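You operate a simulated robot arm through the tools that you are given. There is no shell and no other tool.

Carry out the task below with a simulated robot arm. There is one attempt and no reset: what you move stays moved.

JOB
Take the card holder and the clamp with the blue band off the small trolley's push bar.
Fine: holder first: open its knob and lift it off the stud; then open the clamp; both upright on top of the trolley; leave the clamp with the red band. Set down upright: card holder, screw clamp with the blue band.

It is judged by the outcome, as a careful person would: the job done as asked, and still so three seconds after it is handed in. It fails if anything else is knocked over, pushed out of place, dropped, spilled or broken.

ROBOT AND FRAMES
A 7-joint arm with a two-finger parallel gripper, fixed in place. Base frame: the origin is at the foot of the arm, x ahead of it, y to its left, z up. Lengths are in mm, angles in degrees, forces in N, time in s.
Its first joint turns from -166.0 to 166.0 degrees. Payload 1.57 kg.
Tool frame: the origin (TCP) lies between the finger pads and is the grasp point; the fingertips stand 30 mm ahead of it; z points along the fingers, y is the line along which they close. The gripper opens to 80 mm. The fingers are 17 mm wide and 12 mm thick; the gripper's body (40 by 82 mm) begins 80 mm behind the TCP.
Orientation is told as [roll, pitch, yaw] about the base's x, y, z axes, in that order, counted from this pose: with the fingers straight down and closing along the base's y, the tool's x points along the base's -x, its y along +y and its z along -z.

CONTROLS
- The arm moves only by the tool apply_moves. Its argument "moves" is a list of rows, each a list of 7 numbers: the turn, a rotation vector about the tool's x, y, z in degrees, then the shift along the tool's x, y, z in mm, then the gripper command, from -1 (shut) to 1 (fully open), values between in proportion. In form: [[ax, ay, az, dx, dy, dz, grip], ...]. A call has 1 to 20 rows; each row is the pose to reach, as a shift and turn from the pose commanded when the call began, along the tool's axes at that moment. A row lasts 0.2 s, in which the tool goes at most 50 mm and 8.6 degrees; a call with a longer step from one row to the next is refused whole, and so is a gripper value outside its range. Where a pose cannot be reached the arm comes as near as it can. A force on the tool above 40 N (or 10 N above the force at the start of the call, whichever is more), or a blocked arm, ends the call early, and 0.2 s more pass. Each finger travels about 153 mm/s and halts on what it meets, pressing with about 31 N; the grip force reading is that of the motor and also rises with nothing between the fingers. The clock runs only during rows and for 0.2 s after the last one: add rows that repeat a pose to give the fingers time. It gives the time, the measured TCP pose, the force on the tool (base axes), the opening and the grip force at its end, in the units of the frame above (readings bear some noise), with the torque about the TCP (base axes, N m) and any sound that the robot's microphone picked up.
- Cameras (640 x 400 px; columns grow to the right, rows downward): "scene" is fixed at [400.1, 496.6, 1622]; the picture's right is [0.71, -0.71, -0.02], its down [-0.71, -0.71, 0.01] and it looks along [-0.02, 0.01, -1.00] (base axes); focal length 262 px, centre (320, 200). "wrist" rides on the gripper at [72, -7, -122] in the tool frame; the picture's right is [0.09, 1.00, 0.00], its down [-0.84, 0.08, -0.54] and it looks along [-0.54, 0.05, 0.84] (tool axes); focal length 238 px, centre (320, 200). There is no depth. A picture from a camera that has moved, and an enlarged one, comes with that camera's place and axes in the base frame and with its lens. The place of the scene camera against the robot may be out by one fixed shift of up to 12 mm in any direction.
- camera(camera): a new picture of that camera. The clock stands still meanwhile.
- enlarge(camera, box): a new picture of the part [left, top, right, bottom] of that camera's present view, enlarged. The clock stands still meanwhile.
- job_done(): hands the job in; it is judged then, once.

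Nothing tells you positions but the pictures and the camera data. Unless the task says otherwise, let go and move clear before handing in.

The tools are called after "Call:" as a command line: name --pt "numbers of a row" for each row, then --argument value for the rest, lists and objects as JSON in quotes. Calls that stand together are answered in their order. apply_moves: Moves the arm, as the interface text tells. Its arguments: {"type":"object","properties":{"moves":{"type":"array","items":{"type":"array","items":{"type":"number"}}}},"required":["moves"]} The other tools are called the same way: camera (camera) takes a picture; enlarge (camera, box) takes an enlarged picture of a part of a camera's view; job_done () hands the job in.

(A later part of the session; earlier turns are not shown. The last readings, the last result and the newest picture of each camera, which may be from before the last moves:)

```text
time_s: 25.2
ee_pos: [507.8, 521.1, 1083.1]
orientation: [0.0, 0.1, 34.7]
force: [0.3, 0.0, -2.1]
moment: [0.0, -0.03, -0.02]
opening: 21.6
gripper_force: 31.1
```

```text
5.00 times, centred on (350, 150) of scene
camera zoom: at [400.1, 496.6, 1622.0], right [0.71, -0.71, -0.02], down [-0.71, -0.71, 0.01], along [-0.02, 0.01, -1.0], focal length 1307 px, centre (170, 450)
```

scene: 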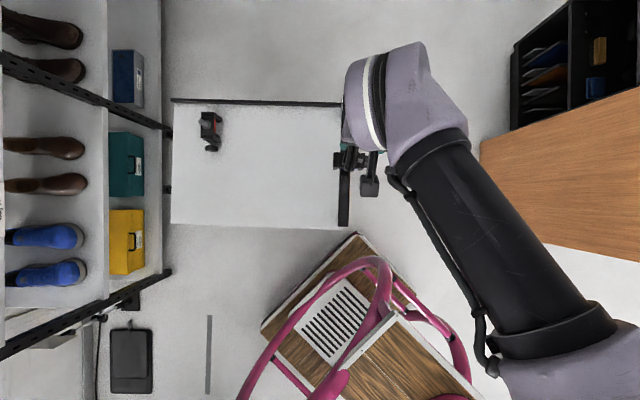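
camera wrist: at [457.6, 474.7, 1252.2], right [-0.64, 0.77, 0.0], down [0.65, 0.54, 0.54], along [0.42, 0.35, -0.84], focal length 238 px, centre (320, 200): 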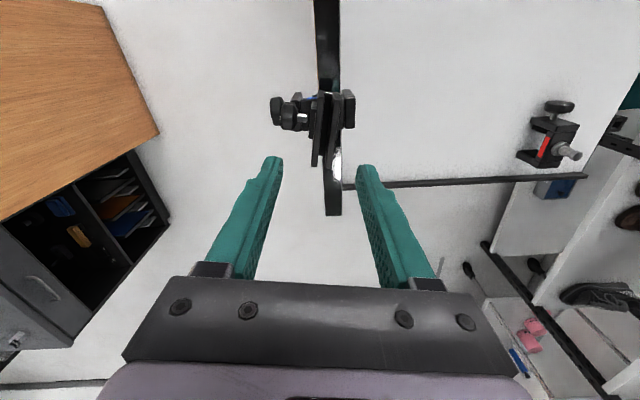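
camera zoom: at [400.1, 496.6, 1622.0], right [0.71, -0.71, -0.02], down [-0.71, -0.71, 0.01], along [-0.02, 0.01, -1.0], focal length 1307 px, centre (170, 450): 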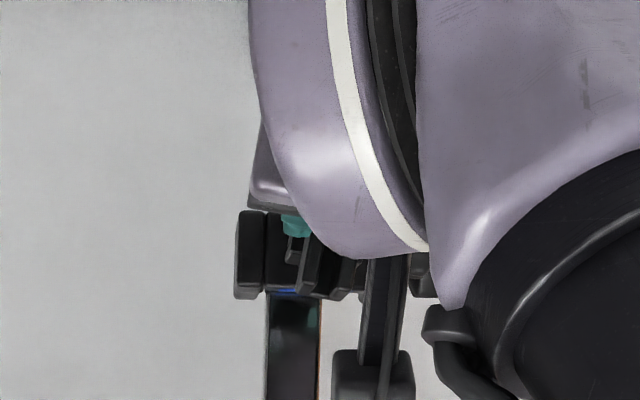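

The holder is off the stud. I'll raise it more and carry it over an open part of the tray, clear of the bar and the red clamp.

Call:
apply_moves --pt "0 0 0 0 0 -33 -1" --pt "0 0 0 0 0 -67 -1" --pt "0 0 0 20 22 -67 -1" --pt "0 0 0 40 44 -67 -1" --pt "0 0 0 60 66 -67 -1" --pt "0 0 0 80 88 -67 -1" --pt "0 0 0 100 109 -67 -1" --pt "0 0 0 112 122.6 -67 -1" --pt "0 0 0 112 122.6 -67 -1"

Call:
camera --camera "wrist"

Call:
camera --camera "scene"

```text
time_s: 27.2
ee_pos: [344.5, 557.5, 1150.2]
orientation: [0.0, 0.0, 34.6]
force: [-0.2, 0.7, -1.8]
moment: [-0.03, 0.05, 0.04]
opening: 21.3
gripper_force: 31.0
```

```text
taken
camera wrist: at [288.4, 512.4, 1272.7], right [-0.64, 0.77, 0.0], down [0.64, 0.54, 0.54], along [0.42, 0.35, -0.84], focal length 238 px, centre (320, 200)
```

wrist: 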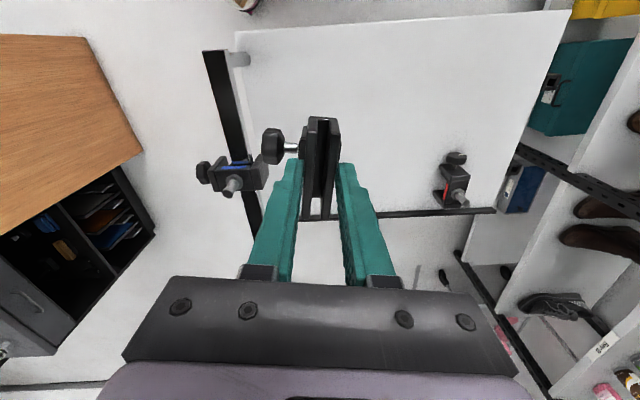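

```text
taken
```

scene: 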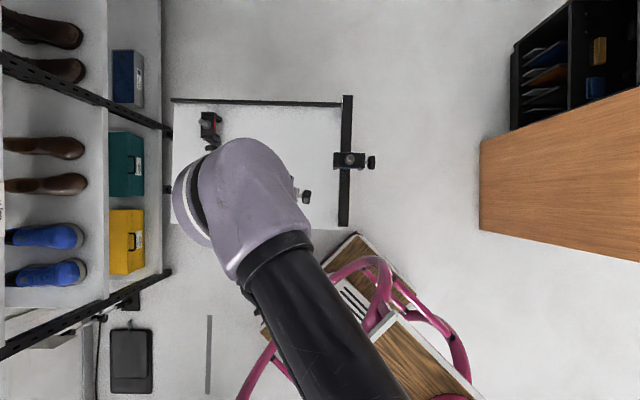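

Call:
apply_moves --pt "0 0 0 0 0 40 -1" --pt "0 0 0 0 0 80 -1" --pt "0 0 0 0 0 120 -1" --pt "0 0 0 0 0 150 -1" --pt "0 0 0 0 0 150 -1"

Call:
camera --camera "wrist"

Call:
enlarge --camera "wrist" --box '[400, 60, 640, 220]'

Call:
enlarge --camera "wrist" --box '[160, 0, 400, 160]'

```text
time_s: 28.4
ee_pos: [344.4, 558.1, 999.5]
orientation: [0.0, 0.0, 34.7]
force: [-0.3, 0.8, -2.6]
moment: [0.02, 0.0, 0.01]
opening: 21.3
gripper_force: 31.1
```

```text
taken
camera wrist: at [288.3, 512.6, 1121.8], right [-0.64, 0.77, 0.0], down [0.64, 0.54, 0.54], along [0.42, 0.35, -0.84], focal length 238 px, centre (320, 200)
```

wrist: 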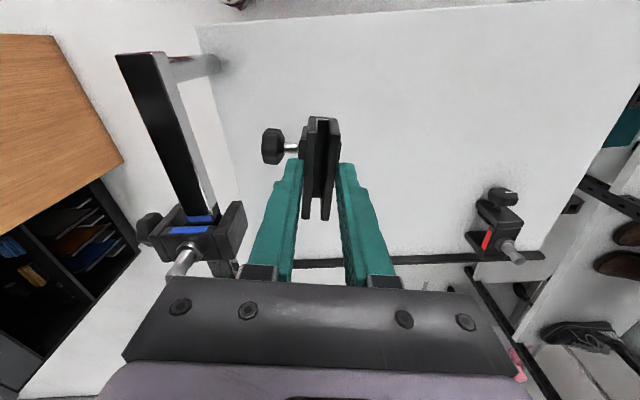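

```text
2.50 times, centred on (520, 140) of wrist
camera zoom: at [288.3, 512.6, 1121.8], right [-0.64, 0.77, 0.0], down [0.64, 0.54, 0.54], along [0.42, 0.35, -0.84], focal length 596 px, centre (-180, 350)
```

zoom: 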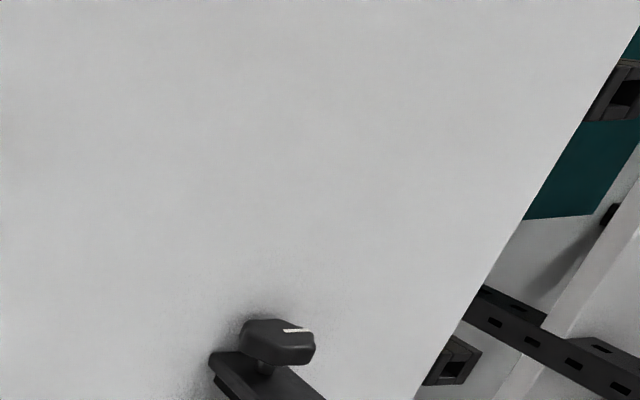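

```text
2.50 times, centred on (280, 80) of wrist
camera zoom: at [288.3, 512.6, 1121.8], right [-0.64, 0.77, 0.0], down [0.64, 0.54, 0.54], along [0.42, 0.35, -0.84], focal length 596 px, centre (420, 500)
```

zoom: 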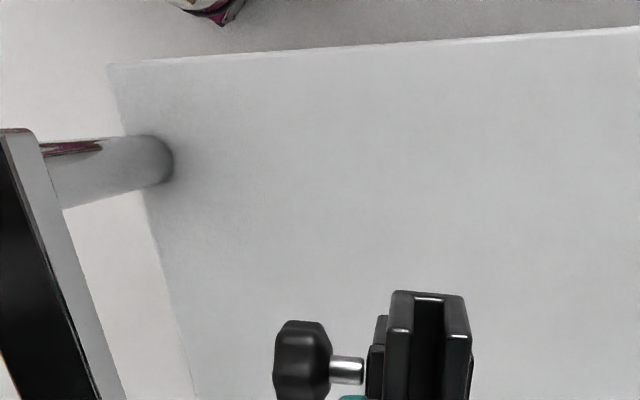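

The tray top is at z≈790 and its front corner is at u≈-20, v≈535. I'll put the holder in the far-middle area so the clamp can later go nearer the robot without reaching over it.

Call:
apply_moves --pt "0 0 0 -37 9 0 -1" --pt "0 0 0 -74 18 0 -1" --pt "0 0 0 -111 27 0 -1" --pt "0 0 0 -147.5 36.4 0 -1" --pt "0 0 0 -147.5 36.4 40 -1" --pt "0 0 0 -147.5 36.4 70 -1" --pt "0 0 0 -147.5 36.4 70 -1"

Call:
camera --camera "wrist"

Call:
enlarge --camera "wrist" --box '[240, 100, 400, 220]'

Call:
camera --camera "scene"

```text
time_s: 30.0
ee_pos: [446.3, 673.9, 929.3]
orientation: [0.1, 0.0, 34.7]
force: [-1.4, -0.4, -1.4]
moment: [0.02, 0.02, 0.0]
opening: 21.5
gripper_force: 30.6
```

```text
taken
camera wrist: at [390.3, 627.1, 1052.4], right [-0.64, 0.77, 0.0], down [0.64, 0.54, 0.54], along [0.42, 0.35, -0.84], focal length 238 px, centre (320, 200)
```

wrist: 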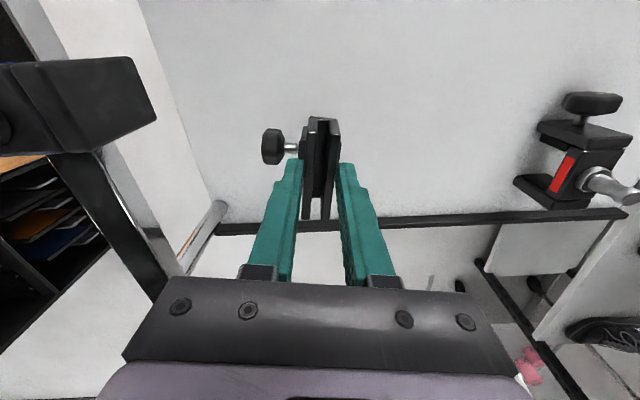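

```text
3.33 times, centred on (320, 160) of wrist
camera zoom: at [390.3, 627.1, 1052.4], right [-0.64, 0.77, 0.0], down [0.64, 0.54, 0.54], along [0.42, 0.35, -0.84], focal length 794 px, centre (320, 333)
```

zoom: 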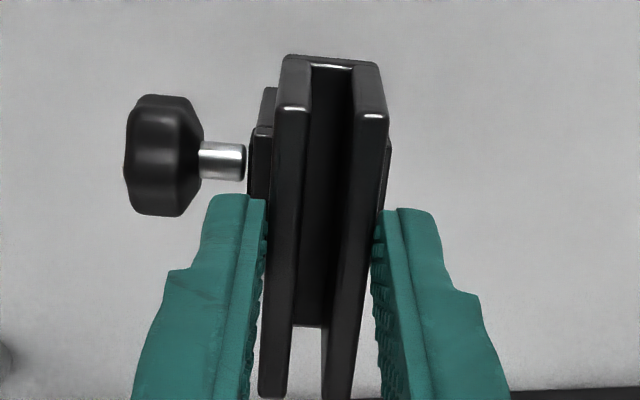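

```text
taken
```

scene: 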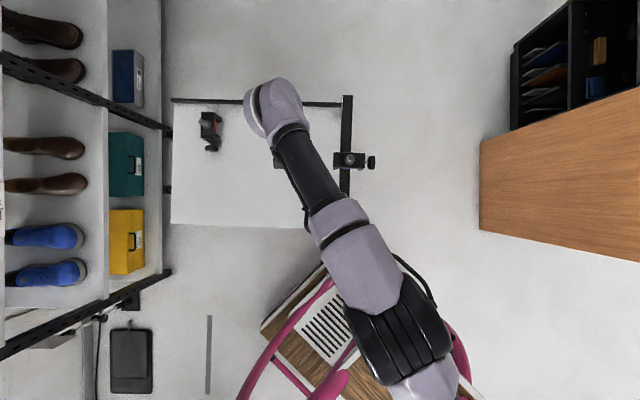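

Call:
apply_moves --pt "0 0 0 0 0 15 -1" --pt "0 0 0 0 0 30 -1" --pt "0 0 0 0 0 37 -1" --pt "0 0 0 0 0 37 -1"

Call:
enlarge --camera "wrist" --box '[200, 80, 440, 240]'

```text
time_s: 31.0
ee_pos: [445.2, 671.8, 892.9]
orientation: [0.0, -0.1, 34.7]
force: [0.2, 0.9, -2.5]
moment: [-0.03, 0.0, -0.05]
opening: 21.6
gripper_force: 30.6
```

```text
2.50 times, centred on (320, 160) of wrist
camera zoom: at [389.7, 626.7, 1014.9], right [-0.64, 0.77, 0.0], down [0.64, 0.54, 0.54], along [0.42, 0.35, -0.84], focal length 596 px, centre (320, 300)
```

zoom: 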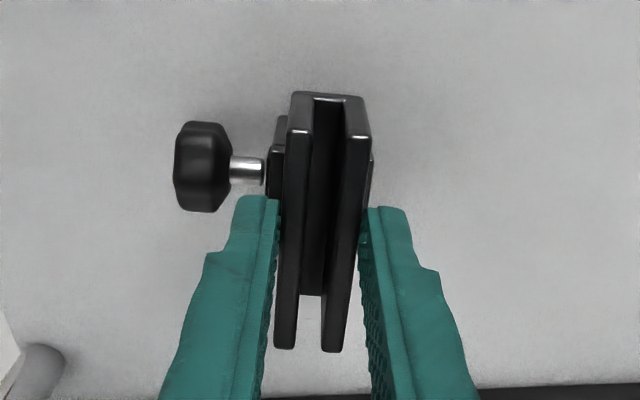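

The contact shadow is getting darker, so the tray is close. I'll lower in 2 mm steps, watching the force.

Call:
apply_moves --pt "0 0 0 0 0 2 -1" --pt "0 0 0 0 0 4 -1" --pt "0 0 0 0 0 6 -1" --pt "0 0 0 0 0 8 -1" --pt "0 0 0 0 0 10 -1"

```text
time_s: 32.2
ee_pos: [446.5, 672.1, 882.5]
orientation: [-0.1, -0.1, 34.7]
force: [0.3, -0.4, -1.7]
moment: [-0.03, -0.01, 0.04]
opening: 21.6
gripper_force: 31.4
```

Call:
apply_moves --pt "0 0 0 0 0 2 -1" --pt "0 0 0 0 0 4 -1" --pt "0 0 0 0 0 6 -1" --pt "0 0 0 0 0 8 -1"

Call:
enlarge --camera "wrist" --box '[200, 80, 440, 240]'

```text
time_s: 33.2
ee_pos: [446.5, 672.1, 878.6]
orientation: [0.2, -0.2, 34.7]
force: [-0.8, -6.3, 25.8]
moment: [-0.11, -0.13, -0.12]
opening: 22.0
gripper_force: 30.6
```

```text
2.50 times, centred on (320, 160) of wrist
camera zoom: at [389.6, 626.3, 1000.3], right [-0.64, 0.77, 0.0], down [0.64, 0.54, 0.55], along [0.42, 0.35, -0.84], focal length 596 px, centre (320, 300)
```

zoom: 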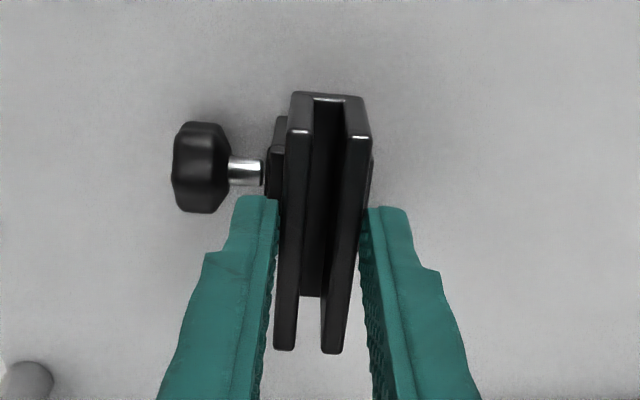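

Contact: the reading is about 26 N upward. I'll ease back to a light touch before letting go.

Call:
apply_moves --pt "0 0 0 0 0 -2 -1" --pt "0 0 0 0 0 -3 -1" --pt "0 0 0 0 0 -3 -1"

```text
time_s: 34.0
ee_pos: [446.6, 671.1, 879.3]
orientation: [-0.1, 0.0, 34.8]
force: [2.0, 5.2, 12.8]
moment: [0.58, -0.48, 0.15]
opening: 21.8
gripper_force: 31.0
```

Call:
apply_moves --pt "0 0 0 0 0 -1 -1" --pt "0 0 0 0 0 -1.2 -1"

Call:
enlarge --camera "wrist" --box '[200, 80, 440, 240]'

```text
time_s: 34.6
ee_pos: [445.0, 671.1, 877.0]
orientation: [-0.1, 0.2, 34.7]
force: [0.5, 0.7, 2.9]
moment: [0.21, -0.18, 0.01]
opening: 21.3
gripper_force: 30.7
```

```text
2.50 times, centred on (320, 160) of wrist
camera zoom: at [389.7, 626.0, 1000.6], right [-0.64, 0.77, 0.0], down [0.64, 0.54, 0.54], along [0.41, 0.35, -0.84], focal length 596 px, centre (320, 300)
```

zoom: 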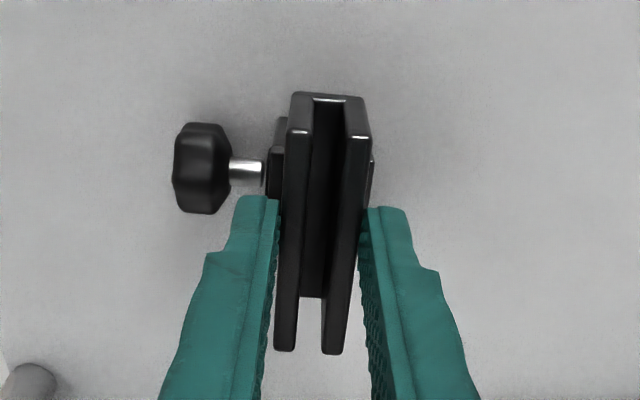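

It's resting lightly now at about 3 N. I'll open slowly and check that it stands.

Call:
apply_moves --pt "0 0 0 0 0 0 -0.4" --pt "0 0 0 0 0 0 -0.3" --pt "0 0 0 0 0 0 0" --pt "0 0 0 0 0 0 0.2"

Call:
enlarge --camera "wrist" --box '[200, 80, 440, 240]'

```text
time_s: 35.6
ee_pos: [445.9, 673.0, 880.1]
orientation: [-0.1, 0.0, 34.7]
force: [-0.3, -0.1, -0.4]
moment: [0.0, -0.03, -0.02]
opening: 47.9
gripper_force: 0.1
```

```text
2.50 times, centred on (320, 160) of wrist
camera zoom: at [389.8, 626.5, 1001.6], right [-0.64, 0.77, 0.0], down [0.64, 0.54, 0.54], along [0.42, 0.35, -0.84], focal length 596 px, centre (320, 300)
```

zoom: 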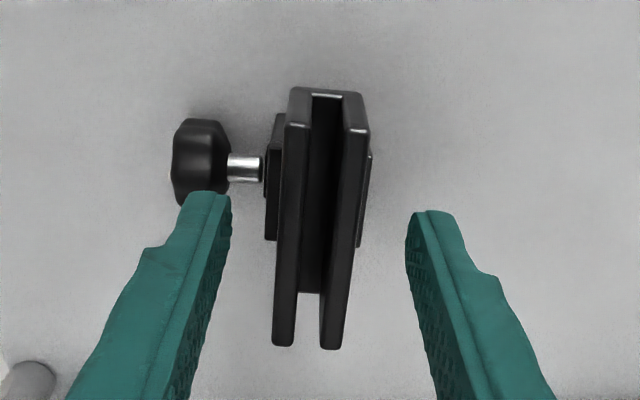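

The holder stands upright on the tray by itself. I'll rise straight up and swing back to the outer side of the bar for the clamp's knob.

Call:
apply_moves --pt "0 0 0 0 0 -30 0.2" --pt "0 0 0 0 0 -75 0.2" --pt "0 0 0 0 0 -120 0.3" --pt "0 0 0 0 0 -165 0.5" --pt "0 0 0 0 0 -210 0.5" --pt "0 0 0 0 0 -250 0.5" --pt "-4.5 5.22 4.5 0 -42 -250 0.5" --pt "-9 10.44 9 0 -84 -250 0.5" --pt "-13.5 15.66 13.5 0 -126 -250 0.5" --pt "-18 20.9 18 0 -168 -250 0.5" --pt "-22.5 26.1 22.5 1 -210 -250 0.5" --pt "-27 31.3 27 1 -252 -250 0.5" --pt "-31.5 36.5 31.5 1 -294 -250 0.5" --pt "-36 41.8 36 1 -336 -250 0.5" --pt "-40.5 47 40.5 1 -336 -250 0.5" --pt "-45 52.2 45 1 -336 -250 0.5" --pt "-49.5 57.4 49.5 1 -336 -250 0.5" --pt "-54 62.6 54 1 -336 -250 0.5" --pt "-58.5 67.9 58.5 1 -336 -250 0.5" --pt "-63 73.1 63 1 -336 -250 0.5"

Call:
camera --camera "scene"

Call:
camera --camera "wrist"

```text
time_s: 39.8
ee_pos: [636.6, 394.2, 1129.1]
orientation: [-151.1, 89.8, 162.0]
force: [-0.1, 0.1, -0.5]
moment: [0.05, 0.01, -0.04]
opening: 60.2
gripper_force: 0.2
```

```text
taken
```

scene: 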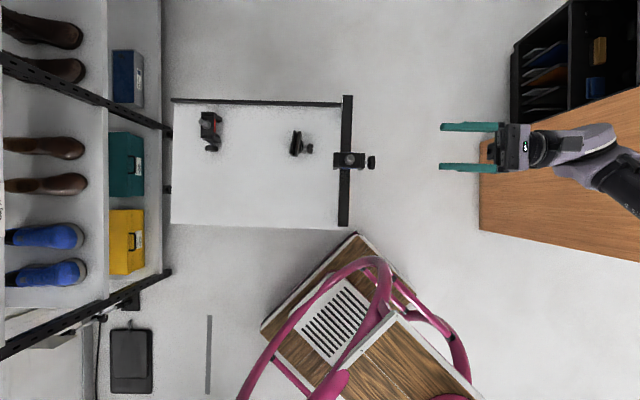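

```text
taken
camera wrist: at [714.2, 302.5, 1201.5], right [0.73, 0.68, 0.09], down [0.43, -0.34, -0.84], along [-0.54, 0.65, -0.54], focal length 238 px, centre (320, 200)
```

wrist: 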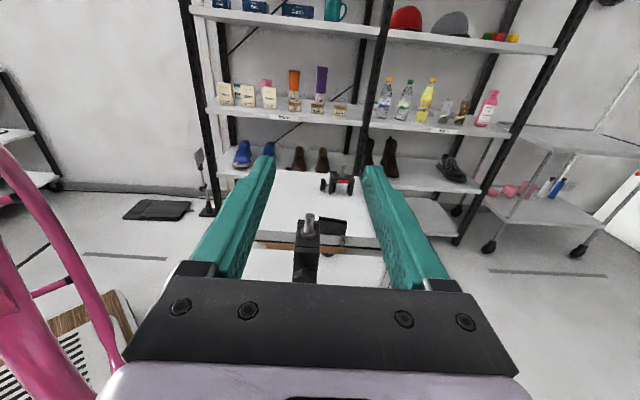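

The holder stands on the tray and the clamp is still on the bar. I'll descend level with the clamp's knob, still well away from it.

Call:
apply_moves --pt "0 0 0 -45 0 0 0.5" --pt "0 0 0 -90 0 0 0.5" --pt "0 0 0 -135 0 0 0.5" --pt "0 0 0 -180 0 0 0.5" --pt "0 0 0 -224 0 0 0.5" --pt "0 0 0 -224 0 0 0.5"

Call:
enlarge --camera "scene" --box '[320, 120, 440, 200]'

Call:
enlarge --camera "wrist" --box '[250, 60, 410, 220]'

Call:
enlarge --camera "scene" --box '[270, 110, 390, 190]'

```text
time_s: 41.2
ee_pos: [636.0, 395.1, 903.3]
orientation: [103.4, 89.9, 56.5]
force: [0.1, 0.5, -0.2]
moment: [0.03, -0.01, -0.01]
opening: 60.1
gripper_force: 0.0
```

```text
5.00 times, centred on (380, 160) of scene
camera zoom: at [400.1, 496.6, 1622.0], right [0.71, -0.71, -0.02], down [-0.71, -0.71, 0.01], along [-0.02, 0.01, -1.0], focal length 1307 px, centre (20, 400)
```

zoom: 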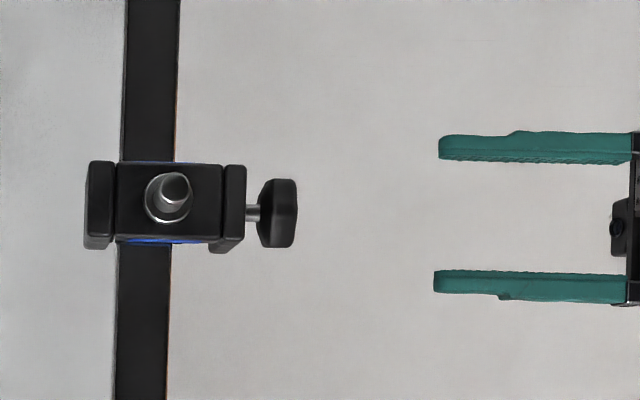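

```text
2.50 times, centred on (330, 140) of wrist
camera zoom: at [714.0, 302.4, 976.8], right [0.73, 0.68, 0.09], down [0.43, -0.34, -0.84], along [-0.54, 0.65, -0.54], focal length 596 px, centre (295, 350)
```

zoom: 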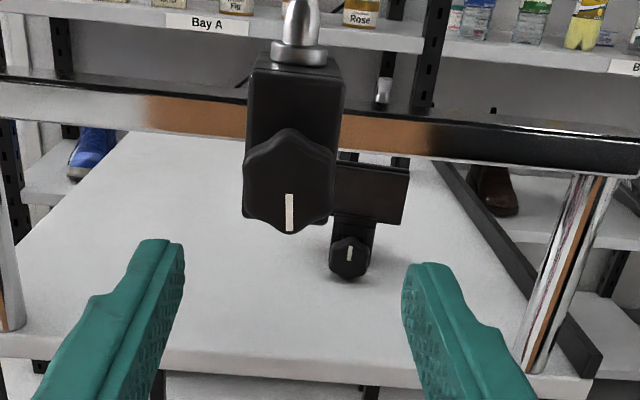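

```text
5.00 times, centred on (330, 150) of scene
camera zoom: at [400.1, 496.6, 1622.0], right [0.71, -0.71, -0.02], down [-0.71, -0.71, 0.01], along [-0.02, 0.01, -1.0], focal length 1307 px, centre (270, 450)
```

zoom: 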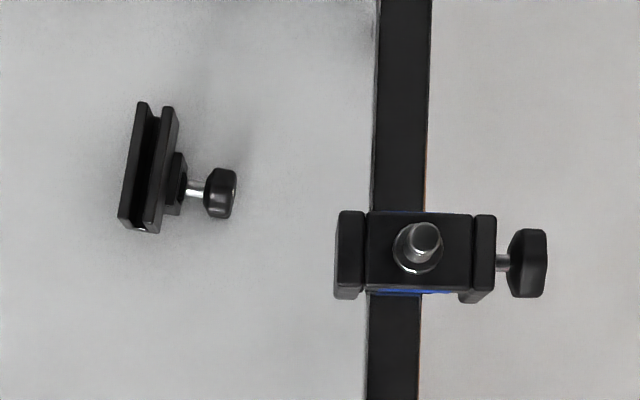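

Call:
enlarge --camera "wrist" --box '[300, 100, 360, 165]'

```text
6.15 times, centred on (330, 132) of wrist
camera zoom: at [714.0, 302.4, 976.8], right [0.73, 0.68, 0.09], down [0.43, -0.34, -0.84], along [-0.54, 0.65, -0.54], focal length 1467 px, centre (258, 615)
```

zoom: 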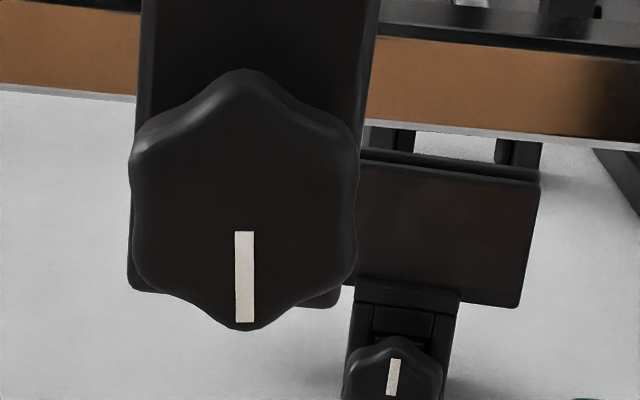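

The clamp knob is centred at z≈904 and well aligned laterally. To get a long turn in one grip, I'll pre-rotate the wrist +120° here in free space, which the six-lobe symmetry allows.

Call:
apply_moves --pt "0 0 8 0 0 0 0.5" --pt "0 0 16 0 0 0 0.5" --pt "0 0 24 0 0 0 0.5" --pt "0 0 32 0 0 0 0.5" --pt "0 0 40 0 0 0 0.5" --pt "0 0 48 0 0 0 0.5" --pt "0 0 56 0 0 0 0.5" --pt "0 0 64 0 0 0 0.5" --pt "0 0 72 0 0 0 0.5" --pt "0 0 80 0 0 0 0.5" --pt "0 0 88 0 0 0 0.5" --pt "0 0 96 0 0 0 0.5" --pt "0 0 104 0 0 0 0.5" --pt "0 0 112 0 0 0 0.5" --pt "0 0 120 0 0 0 0.5" --pt "0 0 120 0 0 0 0.5"

Call:
camera --camera "wrist"

Call:
camera --camera "scene"

```text
time_s: 44.6
ee_pos: [636.2, 395.6, 906.1]
orientation: [-90.0, -30.1, -136.7]
force: [0.0, 0.0, 0.5]
moment: [-0.04, 0.01, -0.01]
opening: 59.7
gripper_force: 0.0
```

```text
taken
camera wrist: at [766.8, 352.4, 875.7], right [-0.31, -0.29, -0.91], down [-0.19, -0.92, 0.35], along [-0.93, 0.28, 0.23], focal length 238 px, centre (320, 200)
```

wrist: 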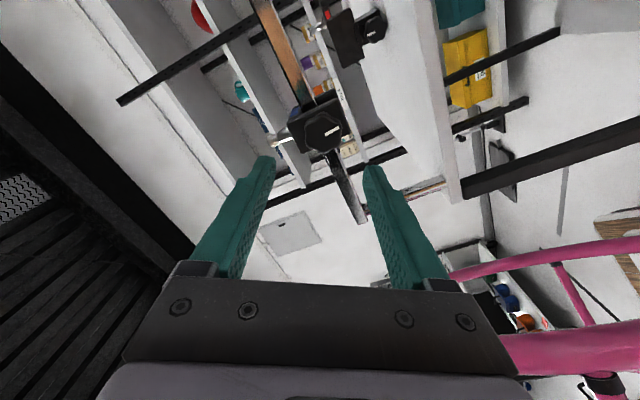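

```text
taken
```

scene: 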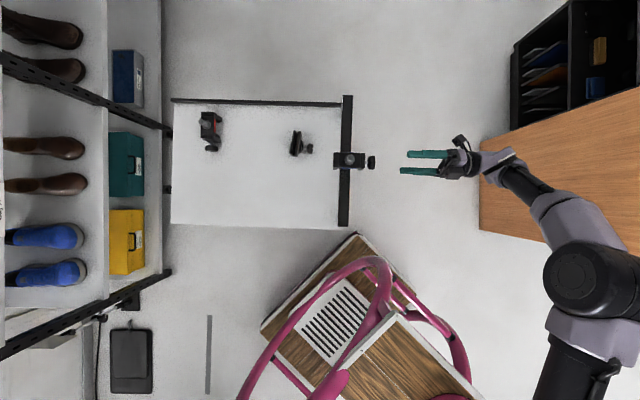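

Call:
enlarge --camera "wrist" --box '[280, 95, 370, 165]'

```text
5.71 times, centred on (325, 130) of wrist
camera zoom: at [766.8, 352.4, 875.7], right [-0.31, -0.29, -0.91], down [-0.19, -0.92, 0.35], along [-0.93, 0.28, 0.23], focal length 1362 px, centre (291, 600)
```

zoom: 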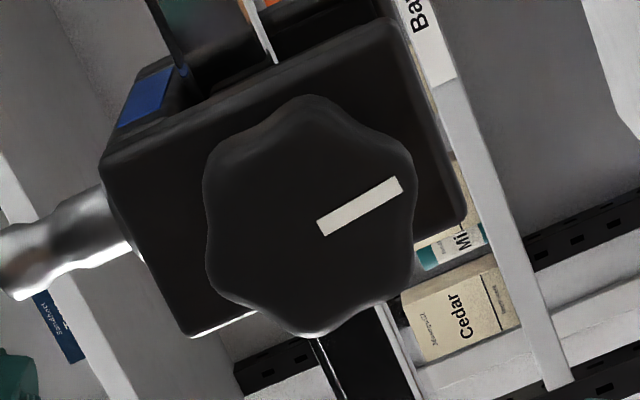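

Call:
enlarge --camera "scene" --box '[340, 130, 450, 200]'

```text
5.71 times, centred on (395, 165) of scene
camera zoom: at [400.1, 496.6, 1622.0], right [0.71, -0.71, -0.02], down [-0.71, -0.71, 0.01], along [-0.02, 0.01, -1.0], focal length 1494 px, centre (-109, 400)
```

zoom: 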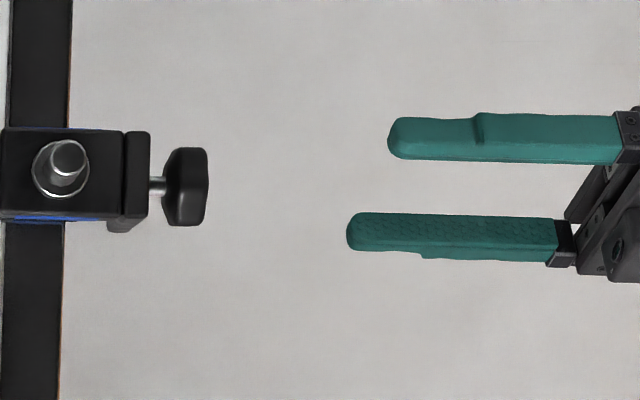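

Accounting for the tool's slight yaw, both cameras agree that the knob is about 2 mm down and 2 mm sideways from my axis. I'll correct and advance over the knob.

Call:
apply_moves --pt "0 0 0 -1 2.6 25 0.5" --pt "0 0 0 -1 2.6 50 0.5" --pt "0 0 0 -1 2.6 75 0.5" --pt "0 0 0 -1 2.6 95 0.5" --pt "0 0 0 -1 2.6 95 0.5"

Call:
enlarge --camera "scene" --box '[320, 130, 430, 200]'

Call:
enlarge --camera "wrist" --box '[240, 110, 400, 230]'

```text
time_s: 45.8
ee_pos: [569.9, 463.2, 903.6]
orientation: [-90.0, -30.0, -136.9]
force: [0.2, 0.1, 0.5]
moment: [-0.01, -0.01, 0.02]
opening: 59.9
gripper_force: 0.1
```

```text
5.71 times, centred on (375, 165) of scene
camera zoom: at [400.1, 496.6, 1622.0], right [0.71, -0.71, -0.02], down [-0.71, -0.71, 0.01], along [-0.02, 0.01, -1.0], focal length 1494 px, centre (6, 400)
```

zoom: 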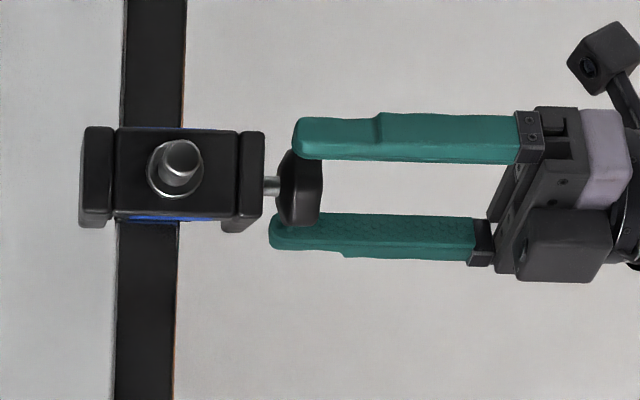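

```text
3.33 times, centred on (320, 170) of wrist
camera zoom: at [700.4, 419.8, 873.8], right [-0.31, -0.29, -0.91], down [-0.19, -0.92, 0.35], along [-0.93, 0.28, 0.23], focal length 794 px, centre (320, 300)
```

zoom: 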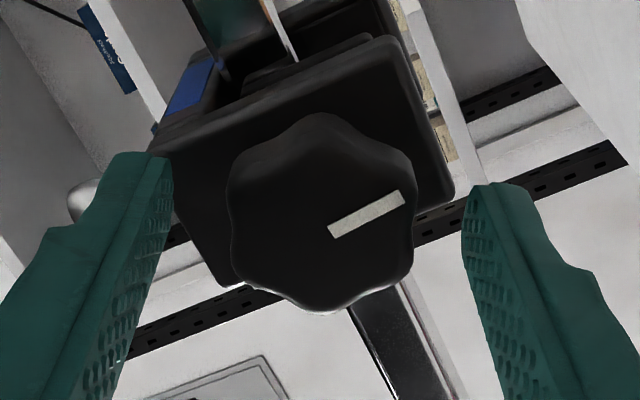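

The knob sits well between the fingers. I'll close on it.

Call:
apply_moves --pt "0 0 0 0.5 -0.3 0 0.1" --pt "0 0 0 0.5 -0.3 0 -0.05" --pt "0 0 0 0.5 -0.3 0 -1" --pt "0 0 0 0.5 -0.3 0 -1"

Call:
enlarge --camera "wrist" --box '[240, 110, 400, 230]'

```text
time_s: 46.8
ee_pos: [571.1, 462.8, 903.0]
orientation: [-90.0, -30.0, -136.8]
force: [-3.2, -0.5, -0.3]
moment: [-0.17, -0.16, 0.07]
opening: 36.6
gripper_force: 30.5
```

```text
3.33 times, centred on (320, 170) of wrist
camera zoom: at [700.7, 420.1, 873.3], right [-0.3, -0.29, -0.91], down [-0.19, -0.92, 0.35], along [-0.93, 0.28, 0.23], focal length 794 px, centre (320, 300)
```

zoom: 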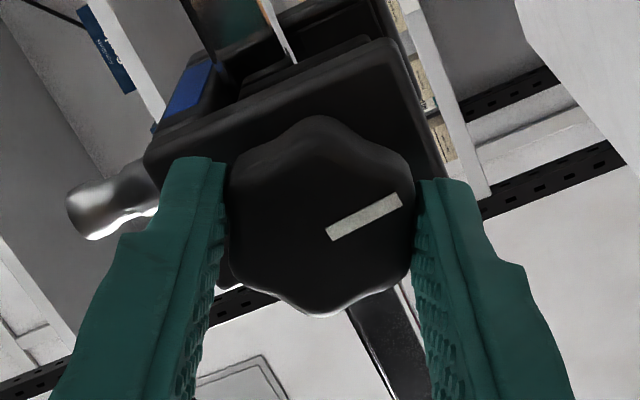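

Call:
apply_moves --pt "0 0 -6 0 0 0 -1" --pt "0 0 -12 0 0 0 -1" --pt "0 0 -18 0 0 0 -1" --pt "0 0 -24 0 0 0 -1" --pt "0 0 -30 0 0 0 -1" --pt "0 0 -36 0 0 0 -1" --pt "0 0 -42 0 0 0 -1"

Call:
enlarge --camera "wrist" --box '[240, 110, 400, 230]'

Call:
enlarge --camera "scene" --box '[320, 130, 430, 200]'

```text
time_s: 48.4
ee_pos: [570.1, 463.1, 903.5]
orientation: [-90.0, 12.1, -136.9]
force: [-2.4, -5.1, -0.9]
moment: [-0.18, -0.14, 0.5]
opening: 36.9
gripper_force: 31.1
```

```text
3.33 times, centred on (320, 170) of wrist
camera zoom: at [703.1, 422.3, 925.5], right [0.22, 0.2, -0.95], down [-0.21, -0.94, -0.25], along [-0.95, 0.26, -0.16], focal length 794 px, centre (320, 300)
```

zoom: 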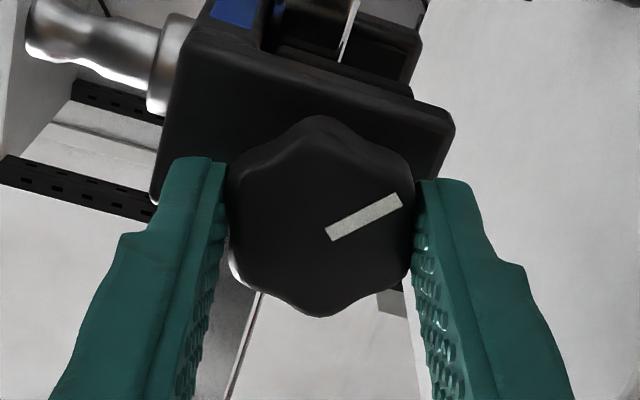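

```text
5.71 times, centred on (375, 165) of scene
camera zoom: at [400.1, 496.6, 1622.0], right [0.71, -0.71, -0.02], down [-0.71, -0.71, 0.01], along [-0.02, 0.01, -1.0], focal length 1494 px, centre (6, 400)
```

zoom: 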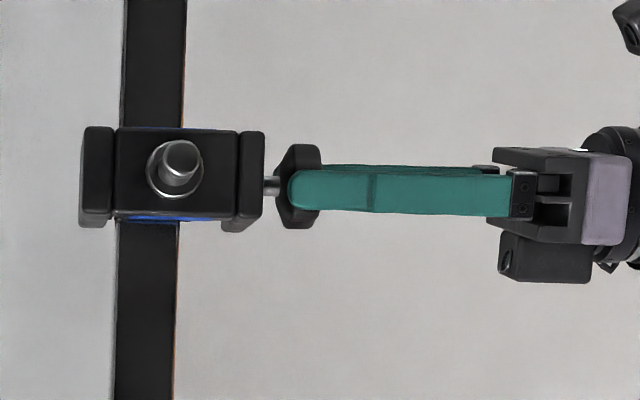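

The knob turns cleanly and the clamp stays put. I'll continue.

Call:
apply_moves --pt "0 0 -7 0 0 0 -1" --pt "0 0 -14 0 0 0 -1" --pt "0 0 -21 0 0 0 -1" --pt "0 0 -28 0 0 0 -1" --pt "0 0 -35 0 0 0 -1" --pt "0 0 -42 0 0 0 -1" --pt "0 0 -49 0 0 0 -1" --pt "0 0 -56 0 0 0 -1" --pt "0 0 -63 0 0 0 -1" --pt "0 0 -70 0 0 0 -1" --pt "0 0 -78 0 0 0 -1"

Call:
enlarge --camera "wrist" --box '[240, 110, 400, 230]'

Call:
enlarge --camera "scene" --box '[320, 130, 430, 200]'

```text
time_s: 50.8
ee_pos: [570.0, 463.1, 903.9]
orientation: [107.0, 89.8, 60.0]
force: [-1.1, -5.8, 0.5]
moment: [0.07, 0.08, 0.2]
opening: 36.9
gripper_force: 30.7
```

```text
3.33 times, centred on (320, 170) of wrist
camera zoom: at [647.9, 370.6, 975.8], right [0.73, 0.68, 0.09], down [0.43, -0.34, -0.84], along [-0.54, 0.65, -0.54], focal length 794 px, centre (320, 300)
```

zoom: 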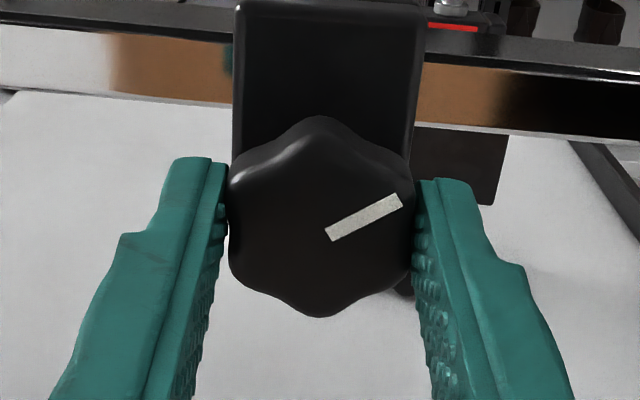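

```text
5.71 times, centred on (375, 165) of scene
camera zoom: at [400.1, 496.6, 1622.0], right [0.71, -0.71, -0.02], down [-0.71, -0.71, 0.01], along [-0.02, 0.01, -1.0], focal length 1494 px, centre (6, 400)
```

zoom: 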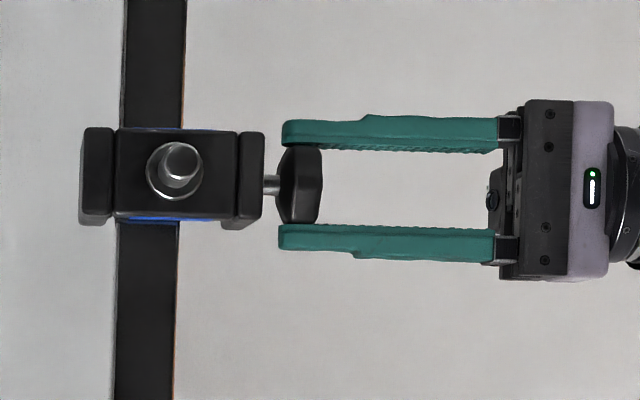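

It's turned 120° with low forces. I'll carry on through the remaining range.

Call:
apply_moves --pt "0 0 -8 0 0 0 -1" --pt "0 0 -16 0 0 0 -1" --pt "0 0 -24 0 0 0 -1" --pt "0 0 -32 0 0 0 -1" --pt "0 0 -40 0 0 0 -1" --pt "0 0 -48 0 0 0 -1" --pt "0 0 -56 0 0 0 -1" --pt "0 0 -64 0 0 0 -1" --pt "0 0 -72 0 0 0 -1" --pt "0 0 -80 0 0 0 -1" --pt "0 0 -88 0 0 0 -1" --pt "0 0 -90 0 0 0 -1"

Call:
enlarge --camera "scene" --box '[320, 130, 430, 200]'

Call:
enlarge --camera "wrist" --box '[200, 80, 400, 230]'

```text
time_s: 53.4
ee_pos: [569.8, 463.2, 903.6]
orientation: [90.1, -0.1, 43.2]
force: [-0.6, -0.8, -0.6]
moment: [-0.07, -0.02, 0.13]
opening: 36.7
gripper_force: 31.1
```

```text
5.71 times, centred on (375, 165) of scene
camera zoom: at [400.1, 496.6, 1622.0], right [0.71, -0.71, -0.02], down [-0.71, -0.71, 0.01], along [-0.02, 0.01, -1.0], focal length 1494 px, centre (6, 400)
```

zoom: 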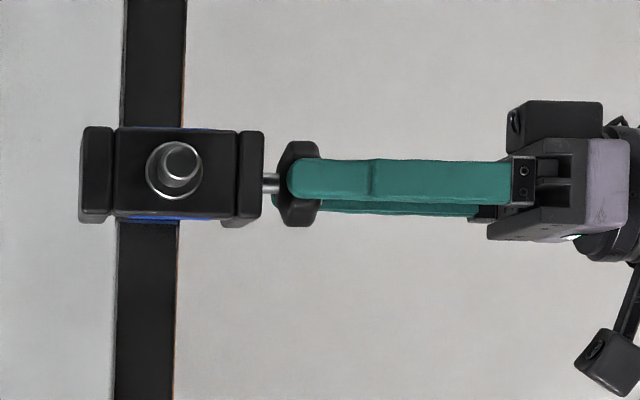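

```text
2.67 times, centred on (300, 155) of wrist
camera zoom: at [600.4, 326.4, 896.9], right [-0.07, -0.06, 1.0], down [0.98, 0.18, 0.08], along [-0.18, 0.98, 0.05], focal length 636 px, centre (373, 320)
```

zoom: 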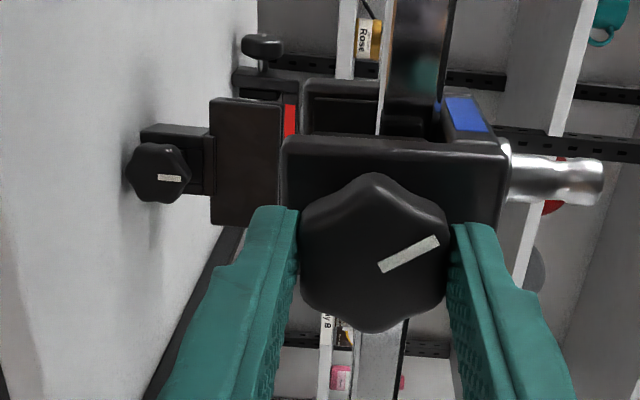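

That's 210° so far, and the side view also confirms the holder is standing upright. I'll continue another 90°.

Call:
apply_moves --pt "0 0 -8 0 0 0 -1" --pt "0 0 -16 0 0 0 -1" --pt "0 0 -24 0 0 0 -1" --pt "0 0 -32 0 0 0 -1" --pt "0 0 -40 0 0 0 -1" --pt "0 0 -48 0 0 0 -1" --pt "0 0 -56 0 0 0 -1" --pt "0 0 -64 0 0 0 -1" --pt "0 0 -72 0 0 0 -1" --pt "0 0 -80 0 0 0 -1" --pt "0 0 -88 0 0 0 -1" --pt "0 0 -90 0 0 0 -1"

Call:
enlarge --camera "scene" --box '[320, 130, 430, 200]'

Call:
enlarge --camera "wrist" --box '[200, 50, 440, 230]'

```text
time_s: 56.0
ee_pos: [569.9, 462.8, 903.7]
orientation: [-98.6, -89.7, -128.2]
force: [4.6, 4.9, 5.6]
moment: [0.12, 0.54, -0.45]
opening: 37.2
gripper_force: 31.3
```

```text
5.71 times, centred on (375, 165) of scene
camera zoom: at [400.1, 496.6, 1622.0], right [0.71, -0.71, -0.02], down [-0.71, -0.71, 0.01], along [-0.02, 0.01, -1.0], focal length 1494 px, centre (6, 400)
```

zoom: 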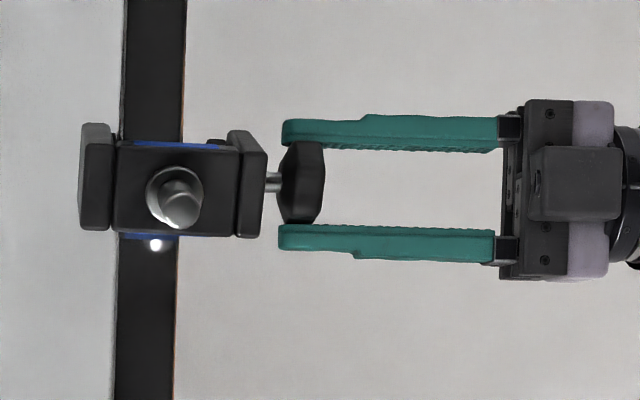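

```text
2.22 times, centred on (320, 140) of wrist
camera zoom: at [657.8, 380.1, 832.2], right [-0.73, -0.68, -0.1], down [0.31, -0.45, 0.84], along [-0.61, 0.58, 0.54], focal length 530 px, centre (320, 333)
```

zoom: 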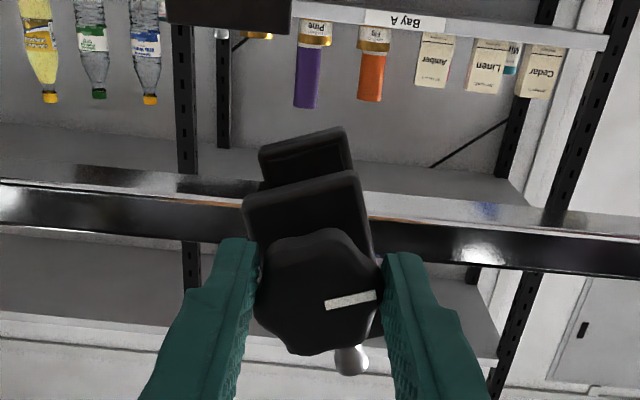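

The clamp is now loose and has started to tilt with the knob by about 15°. I'll rotate back that much so it sits level on the bar again.

Call:
apply_moves --pt "0 0 4 0 0 0 -1" --pt "0 0 8 0 0 0 -1" --pt "0 0 12 0 0 0 -1" --pt "0 0 15 0 0 0 -1"

Call:
enlarge --camera "scene" --box '[320, 130, 430, 200]'

Call:
enlarge --camera "wrist" --box '[200, 50, 440, 230]'

```text
time_s: 57.0
ee_pos: [569.6, 462.8, 902.8]
orientation: [90.0, -74.9, 43.1]
force: [0.1, -0.1, -3.8]
moment: [-0.23, -0.25, 0.01]
opening: 37.0
gripper_force: 30.8
```

```text
5.71 times, centred on (375, 165) of scene
camera zoom: at [400.1, 496.6, 1622.0], right [0.71, -0.71, -0.02], down [-0.71, -0.71, 0.01], along [-0.02, 0.01, -1.0], focal length 1494 px, centre (6, 400)
```

zoom: 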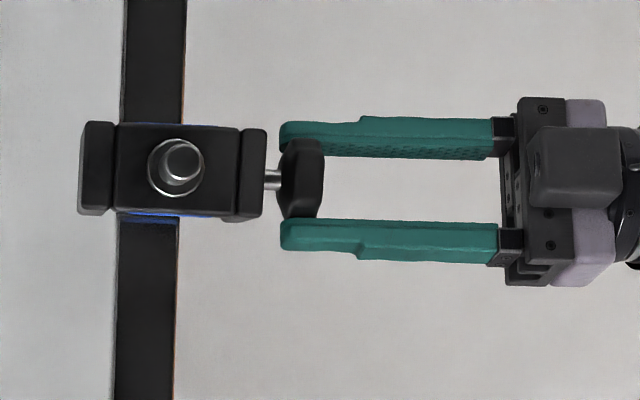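

```text
2.22 times, centred on (320, 140) of wrist
camera zoom: at [643.7, 367.0, 832.5], right [-0.72, -0.67, 0.17], down [0.47, -0.3, 0.83], along [-0.51, 0.68, 0.53], focal length 530 px, centre (320, 333)
```

zoom: 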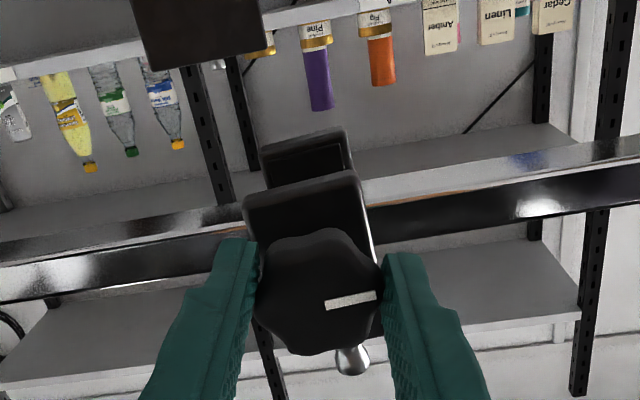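

The clamp is level on the bar again and clearly loose. I'll lower a touch to seat it, release the knob gently and back off.

Call:
apply_moves --pt "0 0 0 0.7 -0.2 0 -1" --pt "0 0 0 0.7 -0.2 0 -0.05" --pt "0 0 0 0.7 -0.2 0 0.1" --pt "0 0 0 0.7 -0.2 0 0.5" --pt "0 0 0 0.7 -0.2 0 0.5"

Call:
enlarge --camera "scene" --box '[320, 130, 430, 200]'

Call:
enlarge --camera "wrist" --box '[200, 50, 440, 230]'

```text
time_s: 58.2
ee_pos: [569.4, 463.8, 904.3]
orientation: [90.0, -75.1, 43.1]
force: [0.3, 0.4, -0.5]
moment: [-0.01, 0.0, 0.0]
opening: 60.4
gripper_force: 0.1
```

```text
5.71 times, centred on (375, 165) of scene
camera zoom: at [400.1, 496.6, 1622.0], right [0.71, -0.71, -0.02], down [-0.71, -0.71, 0.01], along [-0.02, 0.01, -1.0], focal length 1494 px, centre (6, 400)
```

zoom: 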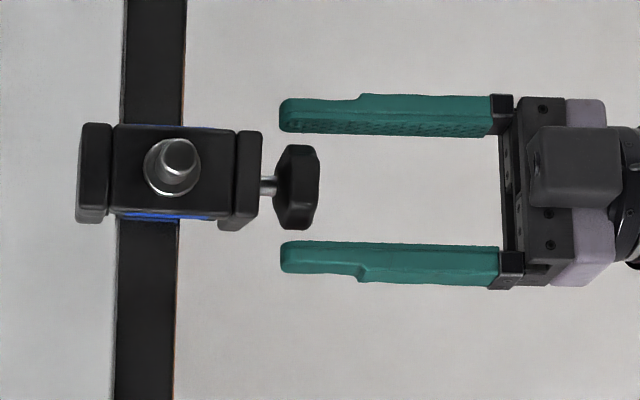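

```text
2.22 times, centred on (320, 140) of wrist
camera zoom: at [644.0, 367.2, 832.2], right [-0.72, -0.67, 0.17], down [0.47, -0.3, 0.83], along [-0.51, 0.68, 0.53], focal length 530 px, centre (320, 333)
```

zoom: 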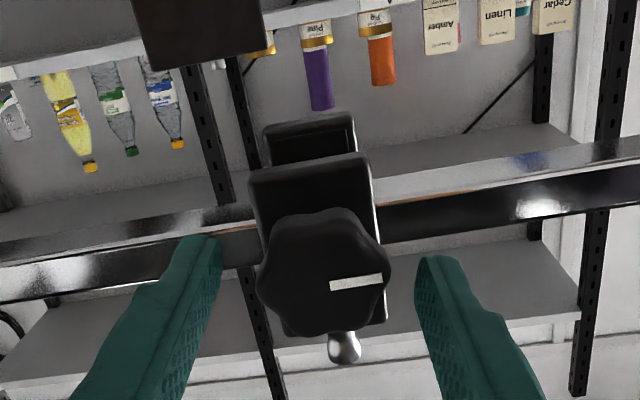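

The clamp stays seated level on the bar with its knob free. I'll back away and unwind the wrist, then come round to grasp the clamp body from above.

Call:
apply_moves --pt "0 0 0 0 0 -30 0.5" --pt "0 0 0 0 0 -60 0.5" --pt "0 0 8.5 0 0 -60 0.5" --pt "0 0 17 0 0 -60 0.5" --pt "0 0 25.5 0 0 -60 0.5" --pt "0 0 34 0 0 -60 0.5" --pt "0 0 42.5 0 0 -60 0.5" --pt "0 0 51 0 0 -60 0.5" --pt "0 0 59.5 0 0 -60 0.5" --pt "0 0 68 0 0 -60 0.5" --pt "0 0 76.5 0 0 -60 0.5" --pt "0 0 85 0 0 -60 0.5" --pt "0 0 93.5 0 0 -60 0.5" --pt "0 0 102 0 0 -60 0.5" --pt "0 0 110.5 0 0 -60 0.5" --pt "0 0 119 0 0 -60 0.5" --pt "0 0 127.5 0 0 -60 0.5" --pt "0 0 136 0 0 -60 0.5" --pt "0 0 144.5 0 0 -60 0.5" --pt "0 0 153 0 0 -60 0.5"

Call:
enlarge --camera "wrist" --box '[220, 60, 420, 220]'

Call:
enlarge --camera "scene" --box '[320, 130, 390, 180]'

```text
time_s: 62.4
ee_pos: [611.2, 418.1, 903.3]
orientation: [90.0, 78.1, 43.2]
force: [-0.6, 0.0, -0.8]
moment: [0.02, 0.0, 0.0]
opening: 59.9
gripper_force: 0.1
```

```text
2.50 times, centred on (320, 140) of wrist
camera zoom: at [678.2, 316.8, 971.9], right [0.7, 0.65, 0.29], down [0.55, -0.23, -0.8], along [-0.46, 0.72, -0.52], focal length 596 px, centre (320, 350)
```

zoom: 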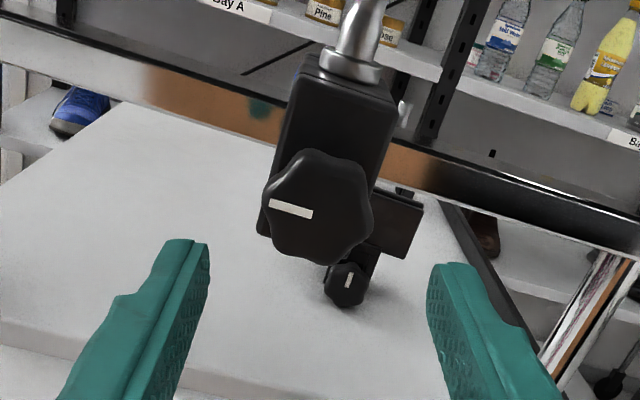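

```text
8.00 times, centred on (355, 155) of scene
camera zoom: at [400.1, 496.6, 1622.0], right [0.71, -0.71, -0.02], down [-0.71, -0.71, 0.01], along [-0.02, 0.01, -1.0], focal length 2092 px, centre (40, 560)
```

zoom: 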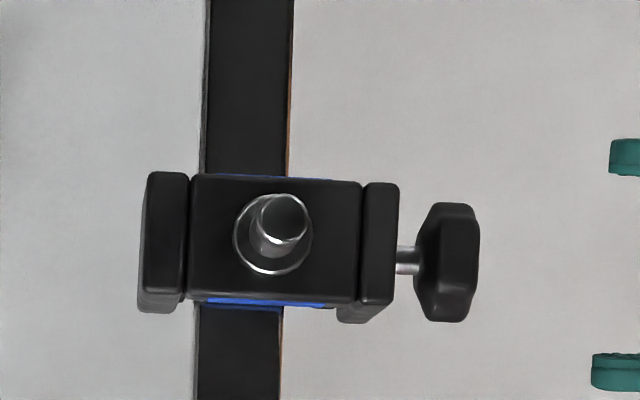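

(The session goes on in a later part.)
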